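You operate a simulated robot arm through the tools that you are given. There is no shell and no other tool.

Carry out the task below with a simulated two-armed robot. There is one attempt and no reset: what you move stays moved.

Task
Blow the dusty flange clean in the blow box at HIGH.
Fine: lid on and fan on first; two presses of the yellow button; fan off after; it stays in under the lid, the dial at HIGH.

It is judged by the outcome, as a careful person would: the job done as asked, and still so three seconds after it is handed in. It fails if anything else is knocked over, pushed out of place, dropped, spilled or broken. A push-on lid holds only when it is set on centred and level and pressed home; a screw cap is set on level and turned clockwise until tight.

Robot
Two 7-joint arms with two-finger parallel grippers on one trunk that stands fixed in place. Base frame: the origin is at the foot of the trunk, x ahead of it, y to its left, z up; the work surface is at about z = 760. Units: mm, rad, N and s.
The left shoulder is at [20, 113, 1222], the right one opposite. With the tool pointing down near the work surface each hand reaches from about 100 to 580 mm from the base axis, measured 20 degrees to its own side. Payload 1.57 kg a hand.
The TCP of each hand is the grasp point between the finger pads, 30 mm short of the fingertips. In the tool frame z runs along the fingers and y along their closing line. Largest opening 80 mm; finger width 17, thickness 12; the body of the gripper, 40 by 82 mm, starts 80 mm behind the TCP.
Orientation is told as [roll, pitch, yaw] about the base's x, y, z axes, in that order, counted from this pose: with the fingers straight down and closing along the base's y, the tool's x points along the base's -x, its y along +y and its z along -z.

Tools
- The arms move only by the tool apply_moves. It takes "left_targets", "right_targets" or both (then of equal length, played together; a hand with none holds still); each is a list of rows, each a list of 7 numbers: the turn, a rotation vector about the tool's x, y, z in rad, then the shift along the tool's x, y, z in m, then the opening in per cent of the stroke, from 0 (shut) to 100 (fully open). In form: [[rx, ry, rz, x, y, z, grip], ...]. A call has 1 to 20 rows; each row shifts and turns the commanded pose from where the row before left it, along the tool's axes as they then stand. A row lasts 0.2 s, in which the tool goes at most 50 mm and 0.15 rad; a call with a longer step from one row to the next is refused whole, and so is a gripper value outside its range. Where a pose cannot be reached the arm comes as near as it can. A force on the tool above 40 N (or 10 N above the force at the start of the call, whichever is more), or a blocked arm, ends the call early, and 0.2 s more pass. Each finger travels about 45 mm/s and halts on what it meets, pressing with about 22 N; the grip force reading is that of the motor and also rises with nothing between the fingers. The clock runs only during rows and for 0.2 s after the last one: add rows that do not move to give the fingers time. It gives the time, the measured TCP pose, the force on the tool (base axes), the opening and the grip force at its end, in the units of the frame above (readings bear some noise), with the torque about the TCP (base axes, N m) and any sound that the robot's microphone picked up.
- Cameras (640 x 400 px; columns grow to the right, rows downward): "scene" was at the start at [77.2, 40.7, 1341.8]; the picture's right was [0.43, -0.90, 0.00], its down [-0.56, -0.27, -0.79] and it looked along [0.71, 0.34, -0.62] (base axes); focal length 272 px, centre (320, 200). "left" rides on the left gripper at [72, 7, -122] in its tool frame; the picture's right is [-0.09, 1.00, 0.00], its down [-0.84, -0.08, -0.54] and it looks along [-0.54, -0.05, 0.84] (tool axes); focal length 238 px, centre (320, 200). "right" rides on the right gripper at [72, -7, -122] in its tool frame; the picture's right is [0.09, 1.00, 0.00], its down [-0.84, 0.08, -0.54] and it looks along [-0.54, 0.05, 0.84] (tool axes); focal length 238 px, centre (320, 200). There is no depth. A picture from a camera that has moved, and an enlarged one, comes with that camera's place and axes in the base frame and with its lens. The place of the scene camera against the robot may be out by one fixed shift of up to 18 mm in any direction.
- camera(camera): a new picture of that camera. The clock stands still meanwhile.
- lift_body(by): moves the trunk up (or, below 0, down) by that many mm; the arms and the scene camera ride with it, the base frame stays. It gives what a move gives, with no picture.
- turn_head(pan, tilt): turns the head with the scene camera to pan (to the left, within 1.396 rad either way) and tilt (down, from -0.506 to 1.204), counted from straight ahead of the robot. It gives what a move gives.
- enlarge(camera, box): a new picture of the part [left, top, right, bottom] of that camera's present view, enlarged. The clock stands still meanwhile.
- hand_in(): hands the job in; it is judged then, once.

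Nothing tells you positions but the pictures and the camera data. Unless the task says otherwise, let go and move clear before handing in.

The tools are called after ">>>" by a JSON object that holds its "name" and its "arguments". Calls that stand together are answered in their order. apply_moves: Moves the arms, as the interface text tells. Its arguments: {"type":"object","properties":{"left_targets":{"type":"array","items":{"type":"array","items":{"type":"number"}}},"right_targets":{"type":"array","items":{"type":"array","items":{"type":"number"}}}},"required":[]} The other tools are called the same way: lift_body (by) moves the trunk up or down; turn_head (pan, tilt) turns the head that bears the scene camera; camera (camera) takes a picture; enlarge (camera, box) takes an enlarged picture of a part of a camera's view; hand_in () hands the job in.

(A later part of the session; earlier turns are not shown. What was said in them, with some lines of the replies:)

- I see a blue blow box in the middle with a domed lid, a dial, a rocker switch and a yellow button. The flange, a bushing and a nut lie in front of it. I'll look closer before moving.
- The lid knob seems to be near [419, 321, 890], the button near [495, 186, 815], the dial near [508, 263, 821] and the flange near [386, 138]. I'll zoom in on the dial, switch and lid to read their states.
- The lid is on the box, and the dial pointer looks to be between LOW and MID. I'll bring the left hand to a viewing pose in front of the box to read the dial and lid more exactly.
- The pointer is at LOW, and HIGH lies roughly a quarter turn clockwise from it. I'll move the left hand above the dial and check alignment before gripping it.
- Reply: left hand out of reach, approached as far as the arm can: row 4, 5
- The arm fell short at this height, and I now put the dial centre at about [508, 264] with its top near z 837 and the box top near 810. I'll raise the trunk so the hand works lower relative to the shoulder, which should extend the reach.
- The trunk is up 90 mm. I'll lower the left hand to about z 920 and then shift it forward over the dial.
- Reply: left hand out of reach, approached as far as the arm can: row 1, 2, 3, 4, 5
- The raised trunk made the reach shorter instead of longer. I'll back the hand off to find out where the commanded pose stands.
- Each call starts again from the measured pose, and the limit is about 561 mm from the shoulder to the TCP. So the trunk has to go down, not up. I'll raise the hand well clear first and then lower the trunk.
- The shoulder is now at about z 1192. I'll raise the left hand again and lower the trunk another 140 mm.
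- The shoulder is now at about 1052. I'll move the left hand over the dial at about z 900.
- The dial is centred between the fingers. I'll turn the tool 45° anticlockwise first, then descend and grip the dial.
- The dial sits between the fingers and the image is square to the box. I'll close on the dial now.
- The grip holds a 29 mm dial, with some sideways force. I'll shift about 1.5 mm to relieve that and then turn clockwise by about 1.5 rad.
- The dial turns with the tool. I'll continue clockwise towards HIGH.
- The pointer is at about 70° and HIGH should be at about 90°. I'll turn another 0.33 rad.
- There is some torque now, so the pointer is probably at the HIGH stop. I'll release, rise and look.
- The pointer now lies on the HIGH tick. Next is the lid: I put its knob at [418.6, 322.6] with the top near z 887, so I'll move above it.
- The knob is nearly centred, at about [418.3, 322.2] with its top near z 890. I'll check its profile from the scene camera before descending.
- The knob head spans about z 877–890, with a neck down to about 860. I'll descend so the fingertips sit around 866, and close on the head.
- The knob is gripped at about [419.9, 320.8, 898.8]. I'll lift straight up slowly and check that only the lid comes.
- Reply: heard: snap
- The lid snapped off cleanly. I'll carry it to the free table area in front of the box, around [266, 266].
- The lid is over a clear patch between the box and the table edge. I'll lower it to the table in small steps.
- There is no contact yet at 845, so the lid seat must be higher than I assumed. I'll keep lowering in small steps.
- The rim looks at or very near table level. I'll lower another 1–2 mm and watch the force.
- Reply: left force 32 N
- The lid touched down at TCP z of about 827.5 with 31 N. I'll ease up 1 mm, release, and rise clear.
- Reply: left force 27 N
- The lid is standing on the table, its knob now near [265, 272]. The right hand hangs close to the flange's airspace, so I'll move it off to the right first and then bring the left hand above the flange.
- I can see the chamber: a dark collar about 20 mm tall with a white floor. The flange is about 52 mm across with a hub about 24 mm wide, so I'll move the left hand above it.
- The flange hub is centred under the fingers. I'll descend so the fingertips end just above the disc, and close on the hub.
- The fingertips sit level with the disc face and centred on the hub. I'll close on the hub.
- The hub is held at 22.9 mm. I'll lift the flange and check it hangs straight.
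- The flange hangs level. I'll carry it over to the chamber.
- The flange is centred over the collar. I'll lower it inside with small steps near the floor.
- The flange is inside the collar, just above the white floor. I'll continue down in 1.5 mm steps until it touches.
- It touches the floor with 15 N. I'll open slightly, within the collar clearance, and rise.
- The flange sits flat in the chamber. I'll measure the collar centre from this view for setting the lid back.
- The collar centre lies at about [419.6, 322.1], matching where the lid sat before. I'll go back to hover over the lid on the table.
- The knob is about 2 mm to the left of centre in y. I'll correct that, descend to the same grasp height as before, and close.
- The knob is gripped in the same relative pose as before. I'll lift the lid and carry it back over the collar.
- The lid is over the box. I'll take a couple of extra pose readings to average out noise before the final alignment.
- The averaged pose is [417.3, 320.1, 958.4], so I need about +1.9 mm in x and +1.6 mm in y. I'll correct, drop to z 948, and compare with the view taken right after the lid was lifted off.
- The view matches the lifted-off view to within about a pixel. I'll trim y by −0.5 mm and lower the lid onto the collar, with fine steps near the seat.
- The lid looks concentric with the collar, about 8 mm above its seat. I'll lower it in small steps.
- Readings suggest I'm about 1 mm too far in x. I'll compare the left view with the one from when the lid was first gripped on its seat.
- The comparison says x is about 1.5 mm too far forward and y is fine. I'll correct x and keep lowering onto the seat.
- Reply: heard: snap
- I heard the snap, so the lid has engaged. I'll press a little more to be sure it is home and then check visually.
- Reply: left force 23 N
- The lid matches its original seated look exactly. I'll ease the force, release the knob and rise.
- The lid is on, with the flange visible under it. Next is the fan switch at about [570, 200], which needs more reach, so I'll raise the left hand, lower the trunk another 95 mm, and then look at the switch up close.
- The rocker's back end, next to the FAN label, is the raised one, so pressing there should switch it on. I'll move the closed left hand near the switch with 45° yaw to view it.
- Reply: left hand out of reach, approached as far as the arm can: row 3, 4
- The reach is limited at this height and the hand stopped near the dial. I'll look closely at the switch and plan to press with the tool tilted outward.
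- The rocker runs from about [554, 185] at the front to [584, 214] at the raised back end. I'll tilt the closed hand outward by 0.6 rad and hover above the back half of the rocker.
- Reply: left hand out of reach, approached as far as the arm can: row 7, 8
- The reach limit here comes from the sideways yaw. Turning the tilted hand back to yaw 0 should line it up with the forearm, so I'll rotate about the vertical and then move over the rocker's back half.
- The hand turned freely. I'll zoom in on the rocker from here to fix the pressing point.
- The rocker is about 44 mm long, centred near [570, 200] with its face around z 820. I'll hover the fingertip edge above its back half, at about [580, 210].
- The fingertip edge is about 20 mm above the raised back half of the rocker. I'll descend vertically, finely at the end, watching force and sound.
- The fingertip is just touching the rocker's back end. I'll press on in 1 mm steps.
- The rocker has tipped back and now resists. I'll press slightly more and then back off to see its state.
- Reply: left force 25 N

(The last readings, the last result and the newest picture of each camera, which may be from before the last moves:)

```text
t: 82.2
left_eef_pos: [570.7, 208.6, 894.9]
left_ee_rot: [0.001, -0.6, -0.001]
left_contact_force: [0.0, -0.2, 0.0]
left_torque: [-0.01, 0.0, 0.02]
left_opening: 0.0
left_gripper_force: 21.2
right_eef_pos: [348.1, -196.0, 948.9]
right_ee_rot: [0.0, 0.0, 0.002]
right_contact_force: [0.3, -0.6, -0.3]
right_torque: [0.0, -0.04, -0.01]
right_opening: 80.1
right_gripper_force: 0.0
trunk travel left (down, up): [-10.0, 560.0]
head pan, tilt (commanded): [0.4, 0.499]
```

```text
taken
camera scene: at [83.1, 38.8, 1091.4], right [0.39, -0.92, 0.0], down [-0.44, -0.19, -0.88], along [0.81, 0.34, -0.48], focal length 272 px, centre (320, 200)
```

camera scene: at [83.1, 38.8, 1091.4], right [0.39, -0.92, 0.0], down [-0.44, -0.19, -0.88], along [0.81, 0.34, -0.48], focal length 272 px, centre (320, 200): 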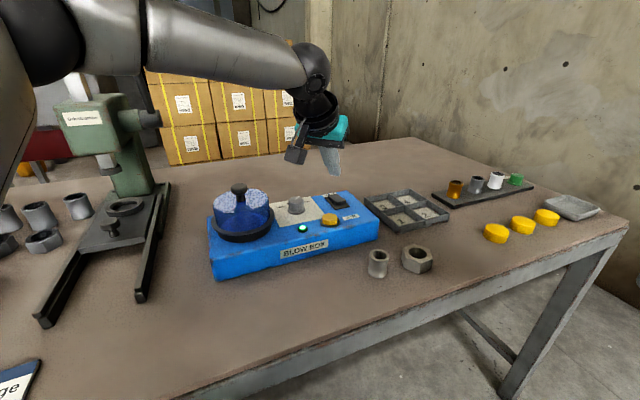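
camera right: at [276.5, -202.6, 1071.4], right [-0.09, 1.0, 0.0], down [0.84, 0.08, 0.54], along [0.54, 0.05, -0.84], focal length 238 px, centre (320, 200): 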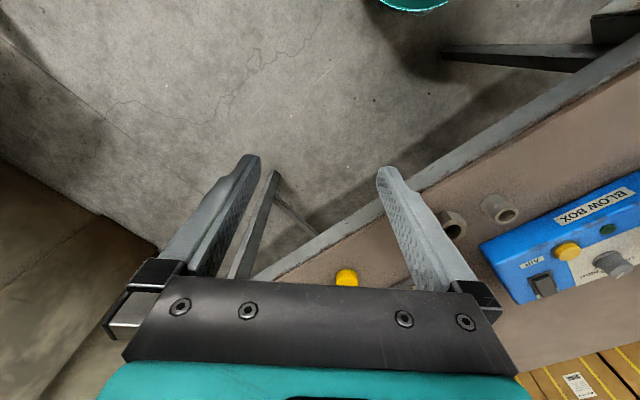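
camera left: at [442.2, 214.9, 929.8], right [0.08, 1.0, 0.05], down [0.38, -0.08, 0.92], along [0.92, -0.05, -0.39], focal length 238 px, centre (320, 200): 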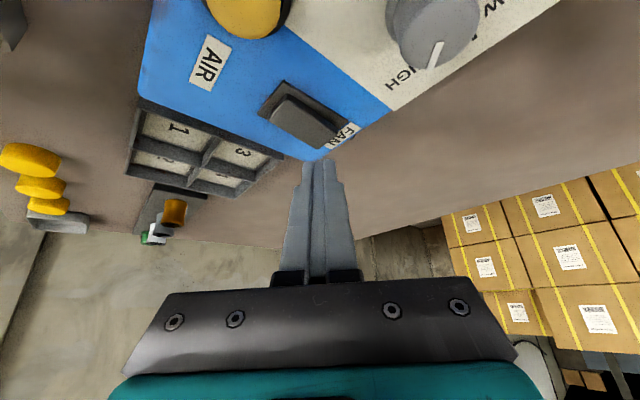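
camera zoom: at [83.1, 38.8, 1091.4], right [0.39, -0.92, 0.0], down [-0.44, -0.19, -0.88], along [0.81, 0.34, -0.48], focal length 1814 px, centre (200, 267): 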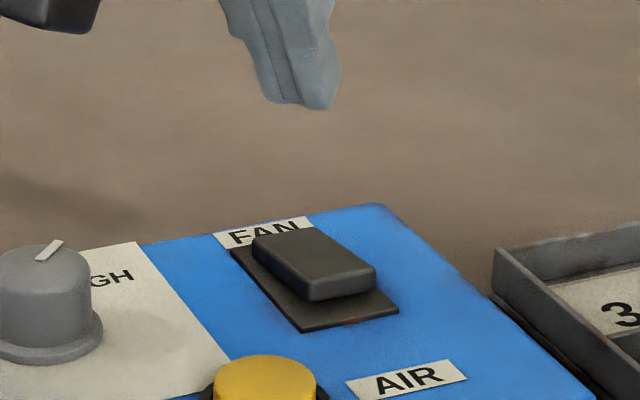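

The FAN label is fully visible and the green lamp is lit, so the fan is on. Next I'll move the hand over the yellow button at [495, 186] and bring the tool back to vertical.

>>> {"name": "apply_moves", "arguments": {"left_targets": [[0, 0, 0, 0.0283, -0.0113, -0.0255, 0], [0, 0, 0, 0.0283, -0.0113, -0.0255, 0], [0, 0.15, 0, 0, 0, 0, 0], [0, 0.15, 0, 0, 0, 0, 0], [0, 0.15, 0, 0, 0, 0, 0], [0, 0.15, 0, 0, 0, 0, 0], [0, 0, 0, 0, 0, 0, 0]]}}

>>> {"name": "camera", "arguments": {"camera": "left"}}

>>> {"name": "enlarge", "arguments": {"camera": "left", "box": [240, 90, 400, 190]}}

>>> {"name": "enlarge", "arguments": {"camera": "scene", "box": [270, 180, 366, 240]}}

```text
t: 83.8
left_eef_pos: [490.6, 188.9, 903.7]
left_ee_rot: [-0.002, -0.001, -0.001]
left_contact_force: [0.3, 0.2, -0.1]
left_torque: [-0.05, 0.02, 0.0]
left_opening: 0.1
left_gripper_force: 21.0
left hand out of reach, approached as far as the arm can: row 6
right_eef_pos: [348.2, -195.9, 948.1]
right_ee_rot: [-0.001, 0.0, 0.002]
right_contact_force: [0.8, 0.5, -0.5]
right_torque: [0.0, -0.01, -0.01]
right_opening: 80.0
right_gripper_force: 0.1
trunk travel left (down, up): [-10.0, 560.0]
head pan, tilt (commanded): [0.4, 0.499]
```

```text
taken
camera left: at [418.6, 195.6, 1025.3], right [0.09, 1.0, 0.0], down [0.84, -0.08, 0.54], along [0.54, -0.05, -0.84], focal length 238 px, centre (320, 200)
```

left: 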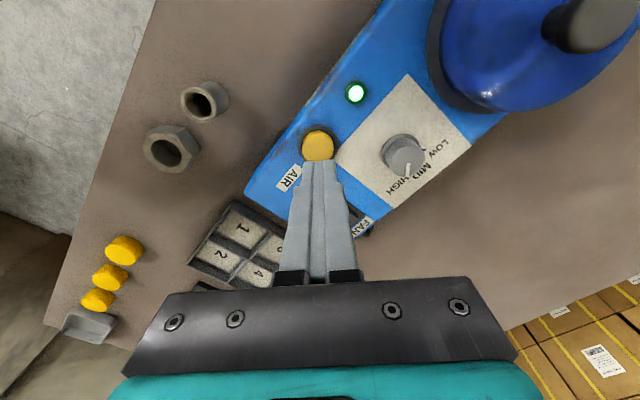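

```text
4.00 times, centred on (320, 140) of left
camera zoom: at [418.6, 195.6, 1025.3], right [0.09, 1.0, 0.0], down [0.84, -0.08, 0.54], along [0.54, -0.05, -0.84], focal length 953 px, centre (320, 440)
```

zoom: 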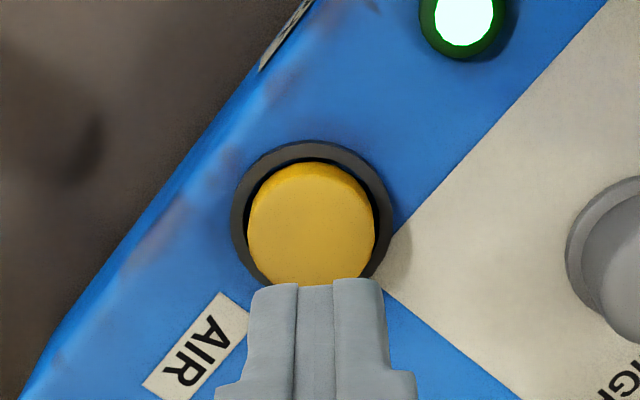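

```text
6.67 times, centred on (318, 210) of scene
camera zoom: at [83.5, 38.9, 1091.4], right [0.39, -0.92, 0.0], down [-0.44, -0.19, -0.88], along [0.81, 0.34, -0.48], focal length 1814 px, centre (333, 133)
```

zoom: 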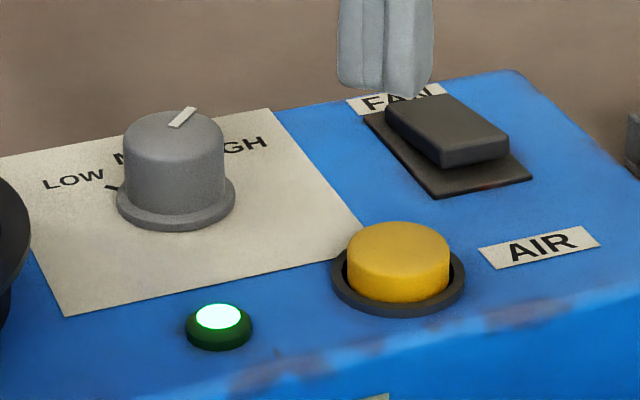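

The lamp is clearly lit. The button centre is about [494, 187]; raising the trunk by 50 mm should give the vertical tool better reach there, so I'll do that and then descend over the button.

>>> {"name": "lift_body", "arguments": {"by": 50}}

>>> {"name": "apply_moves", "arguments": {"left_targets": [[0, 0, 0, 0, 0, 0.03, 0], [0, 0, 0, -0.0018, -0.001, 0.03, 0], [0, 0, 0, -0.0018, -0.001, 0.02, 0], [0, 0, 0, 0, 0, 0, 0]]}}

>>> {"name": "enlarge", "arguments": {"camera": "left", "box": [240, 90, 400, 190]}}

>>> {"name": "enlarge", "arguments": {"camera": "scene", "box": [270, 200, 366, 260]}}

```text
t: 84.7
left_eef_pos: [490.5, 188.0, 953.5]
left_ee_rot: [-0.002, -0.003, 0.001]
left_contact_force: [-0.5, -0.3, 0.0]
left_torque: [-0.03, 0.0, -0.02]
left_opening: 0.0
left_gripper_force: 20.9
right_eef_pos: [348.4, -195.8, 998.1]
right_ee_rot: [0.0, -0.001, 0.001]
right_contact_force: [0.0, 0.0, -0.6]
right_torque: [0.01, -0.02, 0.03]
right_opening: 80.0
right_gripper_force: 0.0
trunk travel left (down, up): [-60.0, 510.0]
head pan, tilt (commanded): [0.4, 0.499]
```

```text
t: 85.7
left_eef_pos: [495.1, 185.6, 872.3]
left_ee_rot: [-0.003, -0.004, -0.002]
left_contact_force: [0.9, 0.3, 0.6]
left_torque: [-0.03, 0.02, 0.03]
left_opening: 0.0
left_gripper_force: 21.1
right_eef_pos: [348.0, -195.6, 998.2]
right_ee_rot: [0.002, -0.001, 0.001]
right_contact_force: [0.9, 0.1, 0.5]
right_torque: [-0.01, -0.01, -0.02]
right_opening: 80.3
right_gripper_force: 0.0
trunk travel left (down, up): [-60.0, 510.0]
head pan, tilt (commanded): [0.4, 0.499]
```

```text
4.00 times, centred on (320, 140) of left
camera zoom: at [422.2, 192.9, 994.9], right [0.09, 1.0, 0.0], down [0.83, -0.08, 0.55], along [0.54, -0.05, -0.84], focal length 953 px, centre (320, 440)
```

zoom: 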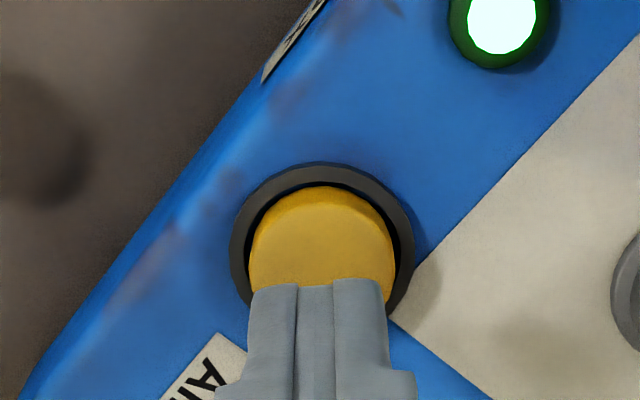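

```text
6.67 times, centred on (318, 230) of scene
camera zoom: at [83.2, 38.9, 1141.4], right [0.39, -0.92, 0.0], down [-0.44, -0.19, -0.88], along [0.81, 0.34, -0.48], focal length 1814 px, centre (333, 0)
```

zoom: 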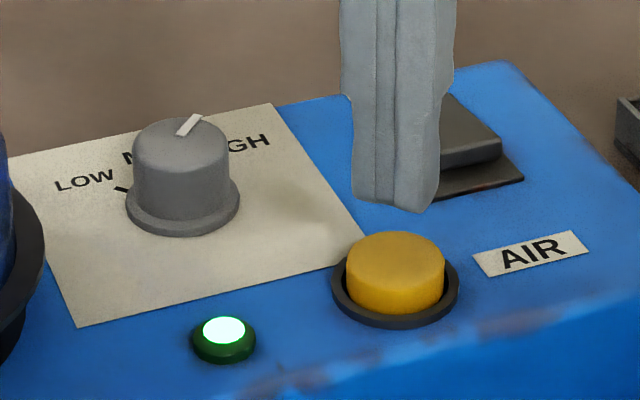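

The fingertip is over the yellow button, about 20 mm above it. I'll descend and press in 1 mm steps.

>>> {"name": "apply_moves", "arguments": {"left_targets": [[0, 0, 0, 0, 0.0005, 0.009, 0], [0, 0, 0, 0, 0, 0.007, 0], [0, 0, 0, 0, 0, 0.0015, 0], [0, 0, 0, 0, 0, 0.0015, 0], [0, 0, 0, 0, 0, 0, 0]]}}

>>> {"name": "enlarge", "arguments": {"camera": "scene", "box": [270, 200, 366, 260]}}

```text
t: 86.9
left_eef_pos: [494.6, 186.2, 854.0]
left_ee_rot: [-0.001, -0.003, 0.003]
left_contact_force: [-0.1, 0.1, -0.9]
left_torque: [0.0, 0.0, 0.02]
left_opening: 0.1
left_gripper_force: 21.4
right_eef_pos: [348.3, -196.3, 998.6]
right_ee_rot: [0.001, 0.001, 0.001]
right_contact_force: [0.6, -0.9, -0.7]
right_torque: [0.03, 0.05, 0.01]
right_opening: 79.9
right_gripper_force: 0.0
trunk travel left (down, up): [-60.0, 510.0]
head pan, tilt (commanded): [0.4, 0.499]
```

```text
6.67 times, centred on (318, 230) of scene
camera zoom: at [83.2, 38.8, 1141.4], right [0.39, -0.92, 0.0], down [-0.44, -0.19, -0.88], along [0.81, 0.34, -0.48], focal length 1814 px, centre (333, 0)
```

zoom: 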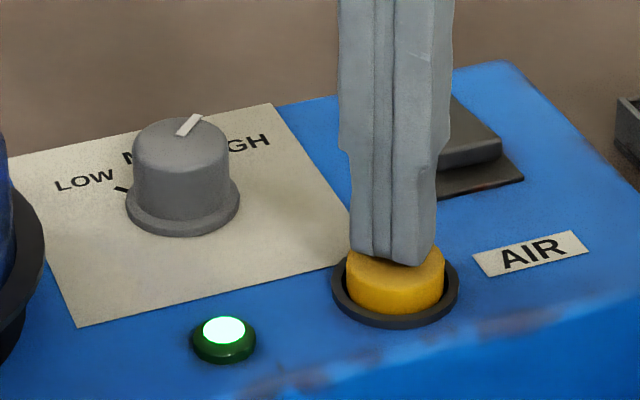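

>>> {"name": "apply_moves", "arguments": {"left_targets": [[0, 0, 0, 0, 0, 0.001, 0], [0, 0, 0, 0, 0, 0.001, 0], [0, 0, 0, 0, 0, 0.001, 0], [0, 0, 0, 0, 0, 0.001, 0], [0, 0, 0, 0, 0, 0, 0]]}}

```text
t: 88.1
left_eef_pos: [495.0, 187.8, 851.5]
left_ee_rot: [-0.001, -0.003, 0.001]
left_contact_force: [1.9, -0.2, 1.7]
left_torque: [0.01, -0.05, -0.01]
left_opening: 0.0
left_gripper_force: 21.7
right_eef_pos: [348.6, -196.6, 999.0]
right_ee_rot: [0.0, -0.001, 0.002]
right_contact_force: [1.0, -0.4, -0.4]
right_torque: [0.0, -0.02, 0.01]
right_opening: 80.0
right_gripper_force: 0.0
trunk travel left (down, up): [-60.0, 510.0]
head pan, tilt (commanded): [0.4, 0.499]
```

Contact is just starting. I'll make one decisive press and listen.

>>> {"name": "apply_moves", "arguments": {"left_targets": [[0, 0, 0, 0, 0, 0.0015, 0], [0, 0, 0, 0, 0, 0.0015, 0], [0, 0, 0, 0, 0, 0.001, 0], [0, 0, 0, 0, 0, 0, 0]]}}

```text
t: 89.1
left_eef_pos: [495.6, 186.4, 848.3]
left_ee_rot: [0.0, -0.004, -0.001]
left_contact_force: [2.2, -0.8, 2.5]
left_torque: [-0.03, -0.04, -0.02]
left_opening: 0.0
left_gripper_force: 21.4
right_eef_pos: [347.9, -197.3, 999.0]
right_ee_rot: [0.0, -0.001, 0.002]
right_contact_force: [0.3, -0.2, -0.1]
right_torque: [0.01, 0.0, -0.01]
right_opening: 80.0
right_gripper_force: 0.0
trunk travel left (down, up): [-60.0, 510.0]
head pan, tilt (commanded): [0.4, 0.499]
heard: click
```

A click was heard, so the first press registered. I'll release fully upward and look.

>>> {"name": "apply_moves", "arguments": {"left_targets": [[0, 0, 0, 0, 0, -0.006, 0], [0, 0, 0, 0, 0, -0.008, 0], [0, 0, 0, 0, 0, 0, 0], [0, 0, 0, 0, 0, 0, 0]]}}

>>> {"name": "camera", "arguments": {"camera": "scene"}}

>>> {"name": "enlarge", "arguments": {"camera": "scene", "box": [200, 190, 360, 290]}}

```text
t: 90.1
left_eef_pos: [495.7, 187.2, 860.0]
left_ee_rot: [-0.003, -0.004, 0.0]
left_contact_force: [0.3, -1.0, -0.2]
left_torque: [-0.02, 0.0, -0.02]
left_opening: 0.0
left_gripper_force: 21.4
right_eef_pos: [348.0, -195.4, 999.0]
right_ee_rot: [0.004, 0.0, 0.002]
right_contact_force: [-0.8, 0.1, 0.6]
right_torque: [-0.03, 0.02, 0.02]
right_opening: 80.2
right_gripper_force: 0.1
trunk travel left (down, up): [-60.0, 510.0]
head pan, tilt (commanded): [0.4, 0.499]
```

```text
taken
camera scene: at [83.2, 38.9, 1141.4], right [0.39, -0.92, 0.0], down [-0.44, -0.19, -0.88], along [0.81, 0.34, -0.48], focal length 272 px, centre (320, 200)
```

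scene: 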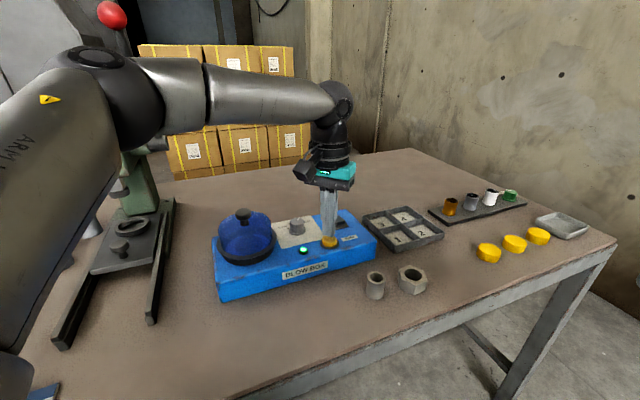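

```text
4.00 times, centred on (280, 240) of scene
camera zoom: at [83.2, 38.9, 1141.4], right [0.39, -0.92, 0.0], down [-0.44, -0.19, -0.88], along [0.81, 0.34, -0.48], focal length 1088 px, centre (480, 40)
```

zoom: 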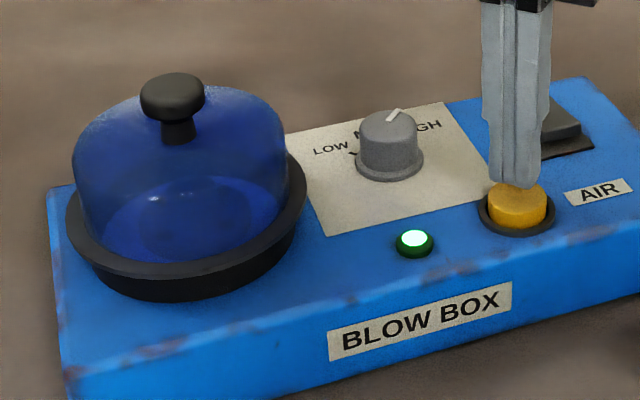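

The button is released and the fan lamp still lit. I'll make the second press with the same travel.

>>> {"name": "apply_moves", "arguments": {"left_targets": [[0, 0, 0, 0, 0, 0.006, 0], [0, 0, 0, 0, 0, 0.003, 0], [0, 0, 0, 0, 0, 0.0015, 0], [0, 0, 0, 0, 0, 0.001, 0], [0, 0, 0, 0, 0, 0.0005, 0], [0, 0, 0, 0, 0, 0, 0]]}}

```text
t: 91.5
left_eef_pos: [494.1, 185.8, 850.6]
left_ee_rot: [-0.001, -0.005, 0.002]
left_contact_force: [0.7, 1.1, 2.0]
left_torque: [0.05, -0.02, 0.03]
left_opening: 0.2
left_gripper_force: 21.4
right_eef_pos: [348.1, -196.3, 999.1]
right_ee_rot: [0.002, -0.002, 0.002]
right_contact_force: [-0.4, 0.3, 0.0]
right_torque: [-0.03, 0.02, 0.0]
right_opening: 80.1
right_gripper_force: 0.1
trunk travel left (down, up): [-60.0, 510.0]
head pan, tilt (commanded): [0.4, 0.499]
heard: click
```

The second click was heard. I'll lift straight up, well clear of the button, then tilt outward and hover over the now-raised front half of the rocker to turn the fan off.

>>> {"name": "apply_moves", "arguments": {"left_targets": [[0, 0, 0, 0, 0, -0.01, 0], [0, 0, 0, 0, 0, -0.02, 0], [0, 0, 0, 0, 0, -0.02, 0], [0, -0.15, 0, 0, 0, 0, 0], [0, -0.15, 0, 0, 0, 0, 0], [0, -0.15, 0, 0, 0, 0, 0], [0, -0.15, 0, 0, 0, 0, 0], [0, 0, 0, -0.0162, 0.00225, 0.0263, 0], [0, 0, 0, -0.0162, 0.00225, 0.0263, 0], [0, 0, 0, 0, 0, 0, 0]]}}

>>> {"name": "camera", "arguments": {"camera": "left"}}

>>> {"name": "enlarge", "arguments": {"camera": "left", "box": [240, 80, 400, 180]}}

>>> {"name": "enlarge", "arguments": {"camera": "scene", "box": [270, 180, 398, 260]}}

```text
t: 93.7
left_eef_pos: [552.8, 191.6, 873.9]
left_ee_rot: [-0.002, -0.603, 0.0]
left_contact_force: [0.9, 0.3, 0.2]
left_torque: [-0.01, 0.01, 0.0]
left_opening: 0.0
left_gripper_force: 21.8
right_eef_pos: [349.1, -196.7, 999.3]
right_ee_rot: [-0.001, 0.0, -0.001]
right_contact_force: [0.7, 0.0, -0.3]
right_torque: [0.0, 0.01, 0.01]
right_opening: 80.2
right_gripper_force: 0.0
trunk travel left (down, up): [-60.0, 510.0]
head pan, tilt (commanded): [0.4, 0.499]
```

```text
taken
camera left: at [423.0, 198.3, 933.4], right [0.08, 1.0, 0.05], down [0.38, -0.08, 0.92], along [0.92, -0.05, -0.39], focal length 238 px, centre (320, 200)
```

left: 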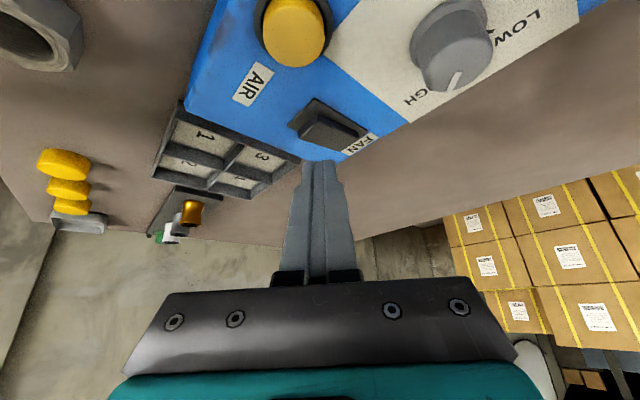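

```text
4.00 times, centred on (320, 130) of left
camera zoom: at [423.0, 198.3, 933.4], right [0.08, 1.0, 0.05], down [0.38, -0.08, 0.92], along [0.92, -0.05, -0.39], focal length 953 px, centre (320, 480)
```

zoom: 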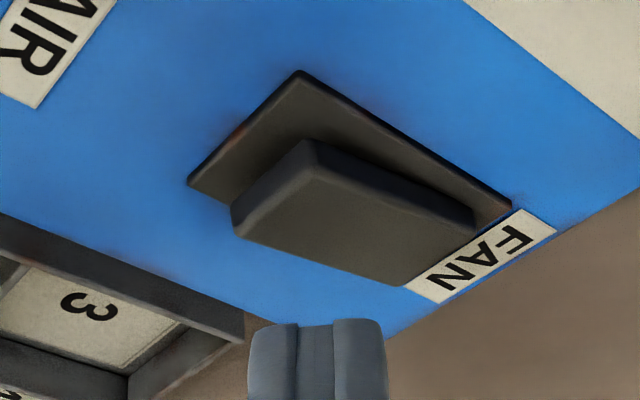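

```text
5.00 times, centred on (334, 220) of scene
camera zoom: at [83.3, 38.8, 1141.4], right [0.39, -0.92, 0.0], down [-0.44, -0.19, -0.88], along [0.81, 0.34, -0.48], focal length 1360 px, centre (250, 100)
```

zoom: 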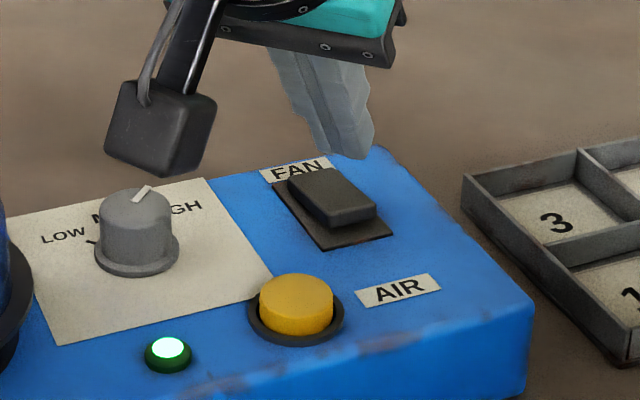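

The front end is now the raised one, near [553, 187]. I'll bring the fingertip edge to about [561, 191] and descend to press it.

>>> {"name": "apply_moves", "arguments": {"left_targets": [[0, 0, 0, 0.0059, -0.0005, 0.00685, 0], [0, 0, 0, 0.0059, -0.0005, 0.00685, 0], [0, 0, 0, 0.00057, 0, 0.00082, 0], [0, 0, 0, 0.00057, 0, 0.00082, 0], [0, 0, 0, 0, 0, 0, 0]]}}

>>> {"name": "enlarge", "arguments": {"camera": "scene", "box": [270, 180, 398, 260]}}

```text
t: 94.9
left_eef_pos: [549.8, 190.2, 853.8]
left_ee_rot: [-0.001, -0.604, -0.001]
left_contact_force: [-0.5, 0.3, -0.8]
left_torque: [-0.03, 0.01, -0.01]
left_opening: 0.2
left_gripper_force: 21.3
right_eef_pos: [348.0, -196.2, 998.8]
right_ee_rot: [0.002, 0.0, 0.002]
right_contact_force: [0.8, 0.2, 0.5]
right_torque: [-0.04, -0.02, -0.03]
right_opening: 80.0
right_gripper_force: 0.0
trunk travel left (down, up): [-60.0, 510.0]
head pan, tilt (commanded): [0.4, 0.499]
```

```text
5.00 times, centred on (334, 220) of scene
camera zoom: at [83.2, 38.8, 1141.4], right [0.39, -0.92, 0.0], down [-0.44, -0.19, -0.88], along [0.81, 0.34, -0.48], focal length 1360 px, centre (250, 100)
```

zoom: 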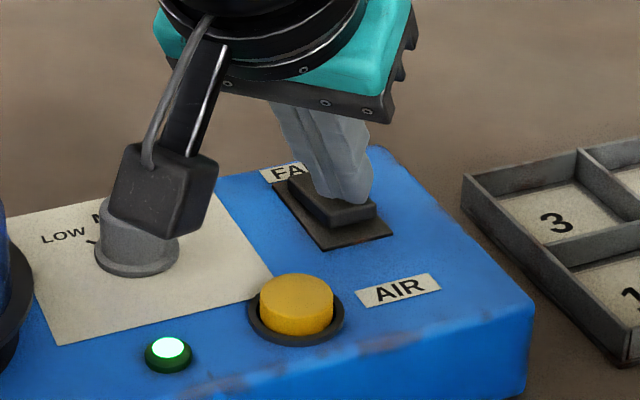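

>>> {"name": "apply_moves", "arguments": {"left_targets": [[0, 0, 0, 0.00057, 0, 0.00082, 0], [0, 0, 0, 0.00057, 0, 0.00082, 0], [0, 0, 0, 0.00057, 0, 0.00082, 0], [0, 0, 0, 0.00057, 0, 0.00082, 0], [0, 0, 0, 0, 0, 0, 0]]}}

>>> {"name": "enlarge", "arguments": {"camera": "scene", "box": [270, 180, 398, 260]}}

```text
t: 96.1
left_eef_pos: [547.8, 189.0, 849.4]
left_ee_rot: [-0.001, -0.604, 0.003]
left_contact_force: [-0.4, 0.0, -0.1]
left_torque: [0.01, -0.01, 0.03]
left_opening: 0.0
left_gripper_force: 21.2
right_eef_pos: [347.0, -196.0, 999.6]
right_ee_rot: [0.001, 0.0, 0.003]
right_contact_force: [0.3, 0.1, -0.3]
right_torque: [0.02, -0.03, 0.0]
right_opening: 80.0
right_gripper_force: 0.0
trunk travel left (down, up): [-60.0, 510.0]
head pan, tilt (commanded): [0.4, 0.499]
```

```text
5.00 times, centred on (334, 220) of scene
camera zoom: at [83.2, 38.8, 1141.4], right [0.39, -0.92, 0.0], down [-0.44, -0.19, -0.88], along [0.81, 0.34, -0.48], focal length 1360 px, centre (250, 100)
```

zoom: 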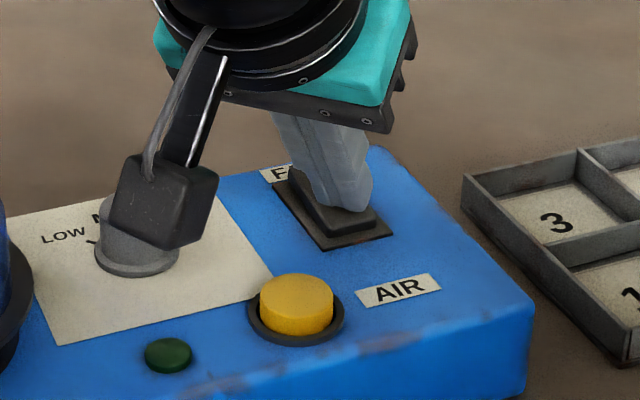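

The lamp is off, so the rocker has flipped. I'll press about 1.5 mm more to latch it, then back off and check.

>>> {"name": "apply_moves", "arguments": {"left_targets": [[0, 0, 0, 0.00057, 0, 0.00082, 0], [0, 0, 0, 0.00028, 0, 0.00041, 0], [0, 0, 0, 0, 0, 0, 0]]}}

>>> {"name": "apply_moves", "arguments": {"left_targets": [[0, 0, 0, -0.0057, 0, -0.0082, 0], [0, 0, 0, -0.0113, 0, -0.0165, 0], [0, 0, 0, -0.0113, 0, -0.0165, 0], [0, 0, 0, -0.0113, 0, -0.0165, 0], [0, 0, 0, 0, 0, 0, 0]]}}

>>> {"name": "enlarge", "arguments": {"camera": "scene", "box": [270, 180, 398, 260]}}

>>> {"name": "enlarge", "arguments": {"camera": "scene", "box": [190, 190, 318, 270]}}

```text
t: 96.9
left_eef_pos: [549.7, 190.4, 848.4]
left_ee_rot: [-0.001, -0.605, 0.003]
left_contact_force: [0.0, -0.2, 0.8]
left_torque: [0.03, -0.04, 0.01]
left_opening: 0.2
left_gripper_force: 21.5
right_eef_pos: [347.6, -197.2, 998.9]
right_ee_rot: [0.004, -0.001, 0.003]
right_contact_force: [1.0, 0.6, 0.4]
right_torque: [0.02, -0.02, 0.0]
right_opening: 80.0
right_gripper_force: 0.0
trunk travel left (down, up): [-60.0, 510.0]
head pan, tilt (commanded): [0.4, 0.499]
```

```text
t: 98.1
left_eef_pos: [548.5, 190.1, 917.6]
left_ee_rot: [0.0, -0.603, -0.002]
left_contact_force: [-0.3, -0.1, 0.7]
left_torque: [-0.01, 0.01, 0.04]
left_opening: 0.1
left_gripper_force: 20.4
right_eef_pos: [347.7, -196.4, 997.9]
right_ee_rot: [0.003, 0.002, 0.004]
right_contact_force: [0.4, -0.4, 0.3]
right_torque: [0.0, -0.01, -0.02]
right_opening: 79.9
right_gripper_force: 0.0
trunk travel left (down, up): [-60.0, 510.0]
head pan, tilt (commanded): [0.4, 0.499]
```

```text
5.00 times, centred on (334, 220) of scene
camera zoom: at [83.1, 38.8, 1141.4], right [0.39, -0.92, 0.0], down [-0.44, -0.19, -0.88], along [0.81, 0.34, -0.48], focal length 1360 px, centre (250, 100)
```

zoom: 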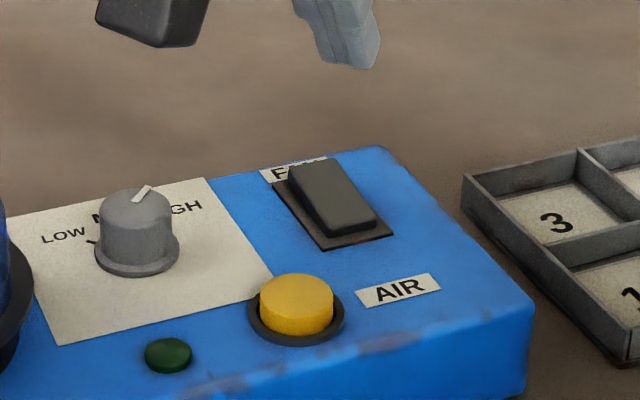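

```text
5.00 times, centred on (254, 230) of scene
camera zoom: at [83.1, 38.8, 1141.4], right [0.39, -0.92, 0.0], down [-0.44, -0.19, -0.88], along [0.81, 0.34, -0.48], focal length 1360 px, centre (650, 50)
```

zoom: 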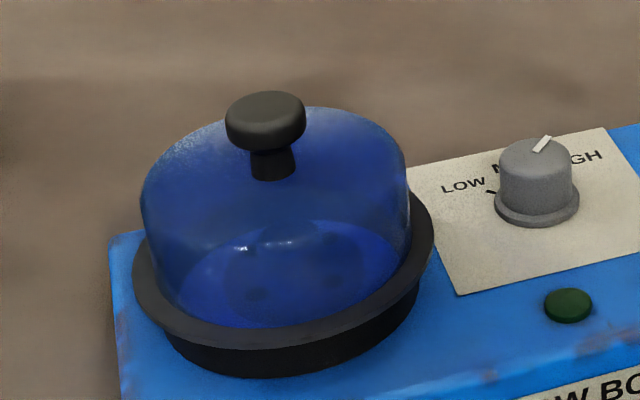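

The rocker is back in the off position, the lamp is dark, the dial is at HIGH and the lid is on. I'll retreat the hand upright and inspect the flange through the lid and the final states.

>>> {"name": "apply_moves", "arguments": {"left_targets": [[0, 0, 0, 0.0189, 0, -0.0372, 0], [0, 0, 0, 0.0189, 0, -0.0372, 0], [0, 0, 0, 0.0189, 0, -0.0372, 0], [0, 0.15, 0, 0, 0, 0, 0], [0, 0.15, 0, 0, 0, 0, 0], [0, 0.15, 0, 0, 0, 0, 0], [0, 0.15, 0, 0, 0, 0, 0], [0, 0, 0, 0.035, 0.025, -0.01, 0], [0, 0, 0, 0.035, 0.025, -0.01, 0], [0, 0, 0, 0, 0, 0, 0]]}}

>>> {"name": "camera", "arguments": {"camera": "left"}}

>>> {"name": "enlarge", "arguments": {"camera": "left", "box": [260, 90, 420, 190]}}

>>> {"name": "camera", "arguments": {"camera": "scene"}}

```text
t: 100.3
left_eef_pos: [367.3, 239.6, 997.7]
left_ee_rot: [0.0, -0.003, 0.0]
left_contact_force: [0.5, 0.4, 0.0]
left_torque: [-0.02, 0.0, -0.03]
left_opening: 0.0
left_gripper_force: 20.9
right_eef_pos: [347.2, -195.7, 999.6]
right_ee_rot: [-0.001, 0.0, 0.002]
right_contact_force: [0.0, -0.6, 0.0]
right_torque: [0.02, -0.01, -0.03]
right_opening: 80.0
right_gripper_force: 0.0
trunk travel left (down, up): [-60.0, 510.0]
head pan, tilt (commanded): [0.4, 0.499]
```

```text
taken
camera left: at [295.0, 246.9, 1119.8], right [0.09, 1.0, 0.0], down [0.83, -0.08, 0.55], along [0.54, -0.05, -0.84], focal length 238 px, centre (320, 200)
```

left: 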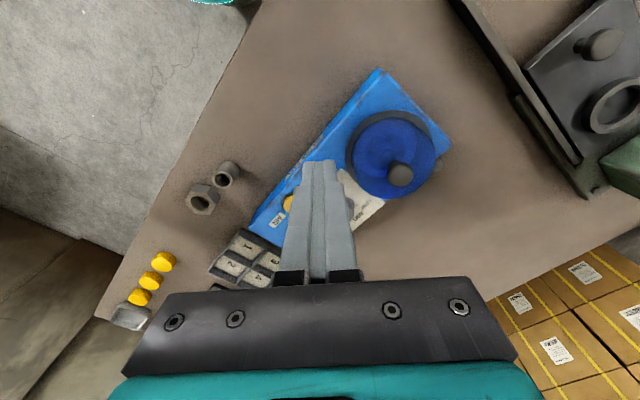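

```text
4.00 times, centred on (340, 140) of left
camera zoom: at [295.0, 246.9, 1119.8], right [0.09, 1.0, 0.0], down [0.83, -0.08, 0.55], along [0.54, -0.05, -0.84], focal length 953 px, centre (240, 440)
```

zoom: 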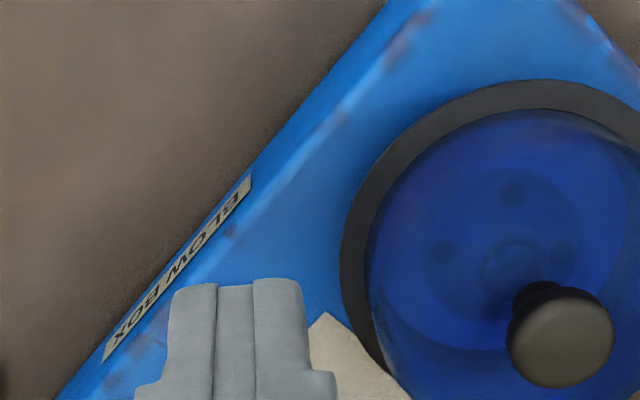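

```text
taken
camera scene: at [83.1, 39.0, 1141.4], right [0.39, -0.92, 0.0], down [-0.44, -0.19, -0.88], along [0.81, 0.34, -0.48], focal length 272 px, centre (320, 200)
```

scene: 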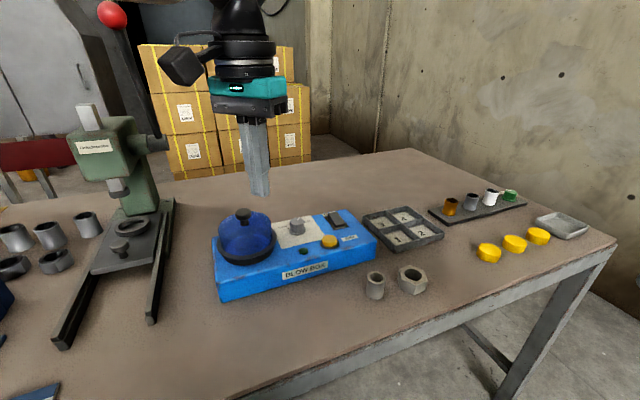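

Everything looks in place. I'll open the fingers and take a last clear look at the dial, switch and lid from above.

>>> {"name": "apply_moves", "arguments": {"left_targets": [[0, 0, 0, 0, 0.03, -0.02, 50], [0, 0, 0, 0, 0.01, 0, 100], [0, 0, 0, 0, 0, 0, 100], [0, 0, 0, 0, 0, 0, 100], [0, 0, 0, 0, 0, 0, 100]]}}

>>> {"name": "enlarge", "arguments": {"camera": "left", "box": [240, 100, 400, 200]}}

>>> {"name": "enlarge", "arguments": {"camera": "left", "box": [260, 140, 388, 220]}}

>>> {"name": "enlarge", "arguments": {"camera": "scene", "box": [200, 190, 360, 290]}}

```text
t: 101.5
left_eef_pos: [367.8, 279.5, 1017.8]
left_ee_rot: [-0.003, -0.002, -0.001]
left_contact_force: [-0.8, 0.4, 0.0]
left_torque: [-0.03, 0.02, 0.01]
left_opening: 80.0
left_gripper_force: 0.1
right_eef_pos: [348.3, -196.8, 998.6]
right_ee_rot: [0.002, 0.0, 0.001]
right_contact_force: [-0.2, 0.5, -0.2]
right_torque: [0.0, 0.02, -0.02]
right_opening: 80.1
right_gripper_force: 0.1
trunk travel left (down, up): [-60.0, 510.0]
head pan, tilt (commanded): [0.4, 0.499]
```

```text
4.00 times, centred on (320, 150) of left
camera zoom: at [295.7, 286.8, 1139.9], right [0.09, 1.0, 0.0], down [0.83, -0.08, 0.55], along [0.54, -0.05, -0.84], focal length 953 px, centre (320, 400)
```

zoom: 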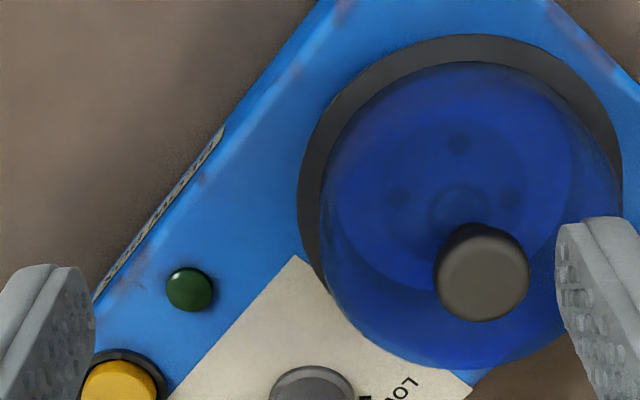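

```text
5.00 times, centred on (324, 180) of left
camera zoom: at [295.7, 286.8, 1139.9], right [0.09, 1.0, 0.0], down [0.83, -0.08, 0.55], along [0.54, -0.05, -0.84], focal length 1192 px, centre (300, 300)
```

zoom: 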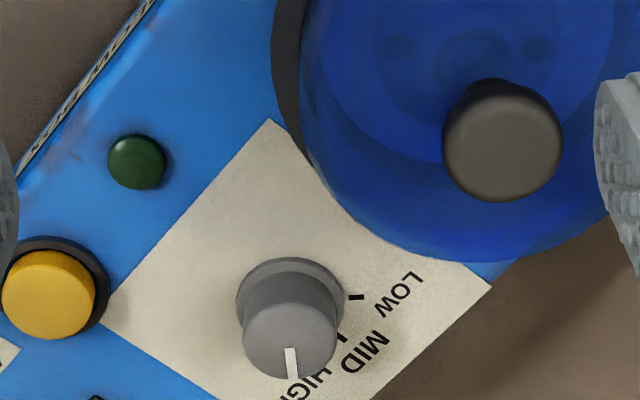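

```text
4.00 times, centred on (280, 240) of scene
camera zoom: at [83.2, 38.9, 1141.4], right [0.39, -0.92, 0.0], down [-0.44, -0.19, -0.88], along [0.81, 0.34, -0.48], focal length 1088 px, centre (480, 40)
```

zoom: 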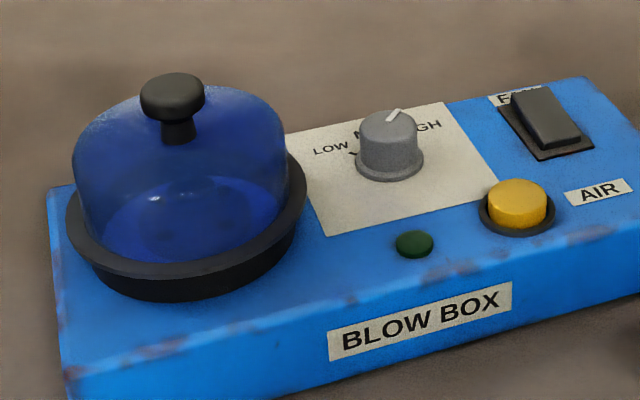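

The dial points at HIGH, and the fan is off with its lamp dark. The lid is seated with the flange under it, nothing else has moved, and both hands are clear, so I'm handing in.

>>> {"name": "hand_in", "arguments": {}}

```text
The job is handed in.
```

I blew the flange in the blow box at HIGH and handed the job in. I couldn't see through the blue lid whether all the dust came off.

- **Dial:** I turned it from LOW to HIGH, and its pointer was still on HIGH at the last look.
- **Lid:** I took it off, set the flange flat in the chamber, then put the lid back and pressed it until it snapped home.
- **Fan:** I switched it on with the lid in place, and the green lamp lit. I switched it off after the presses, and the lamp went dark.
- **Air:** I pressed the yellow button twice, with a full release in between. I heard a click each time.

The flange is still in the box under the lid. In the pictures, nothing else on the table looked moved or knocked over, and both hands were clear when I handed in.
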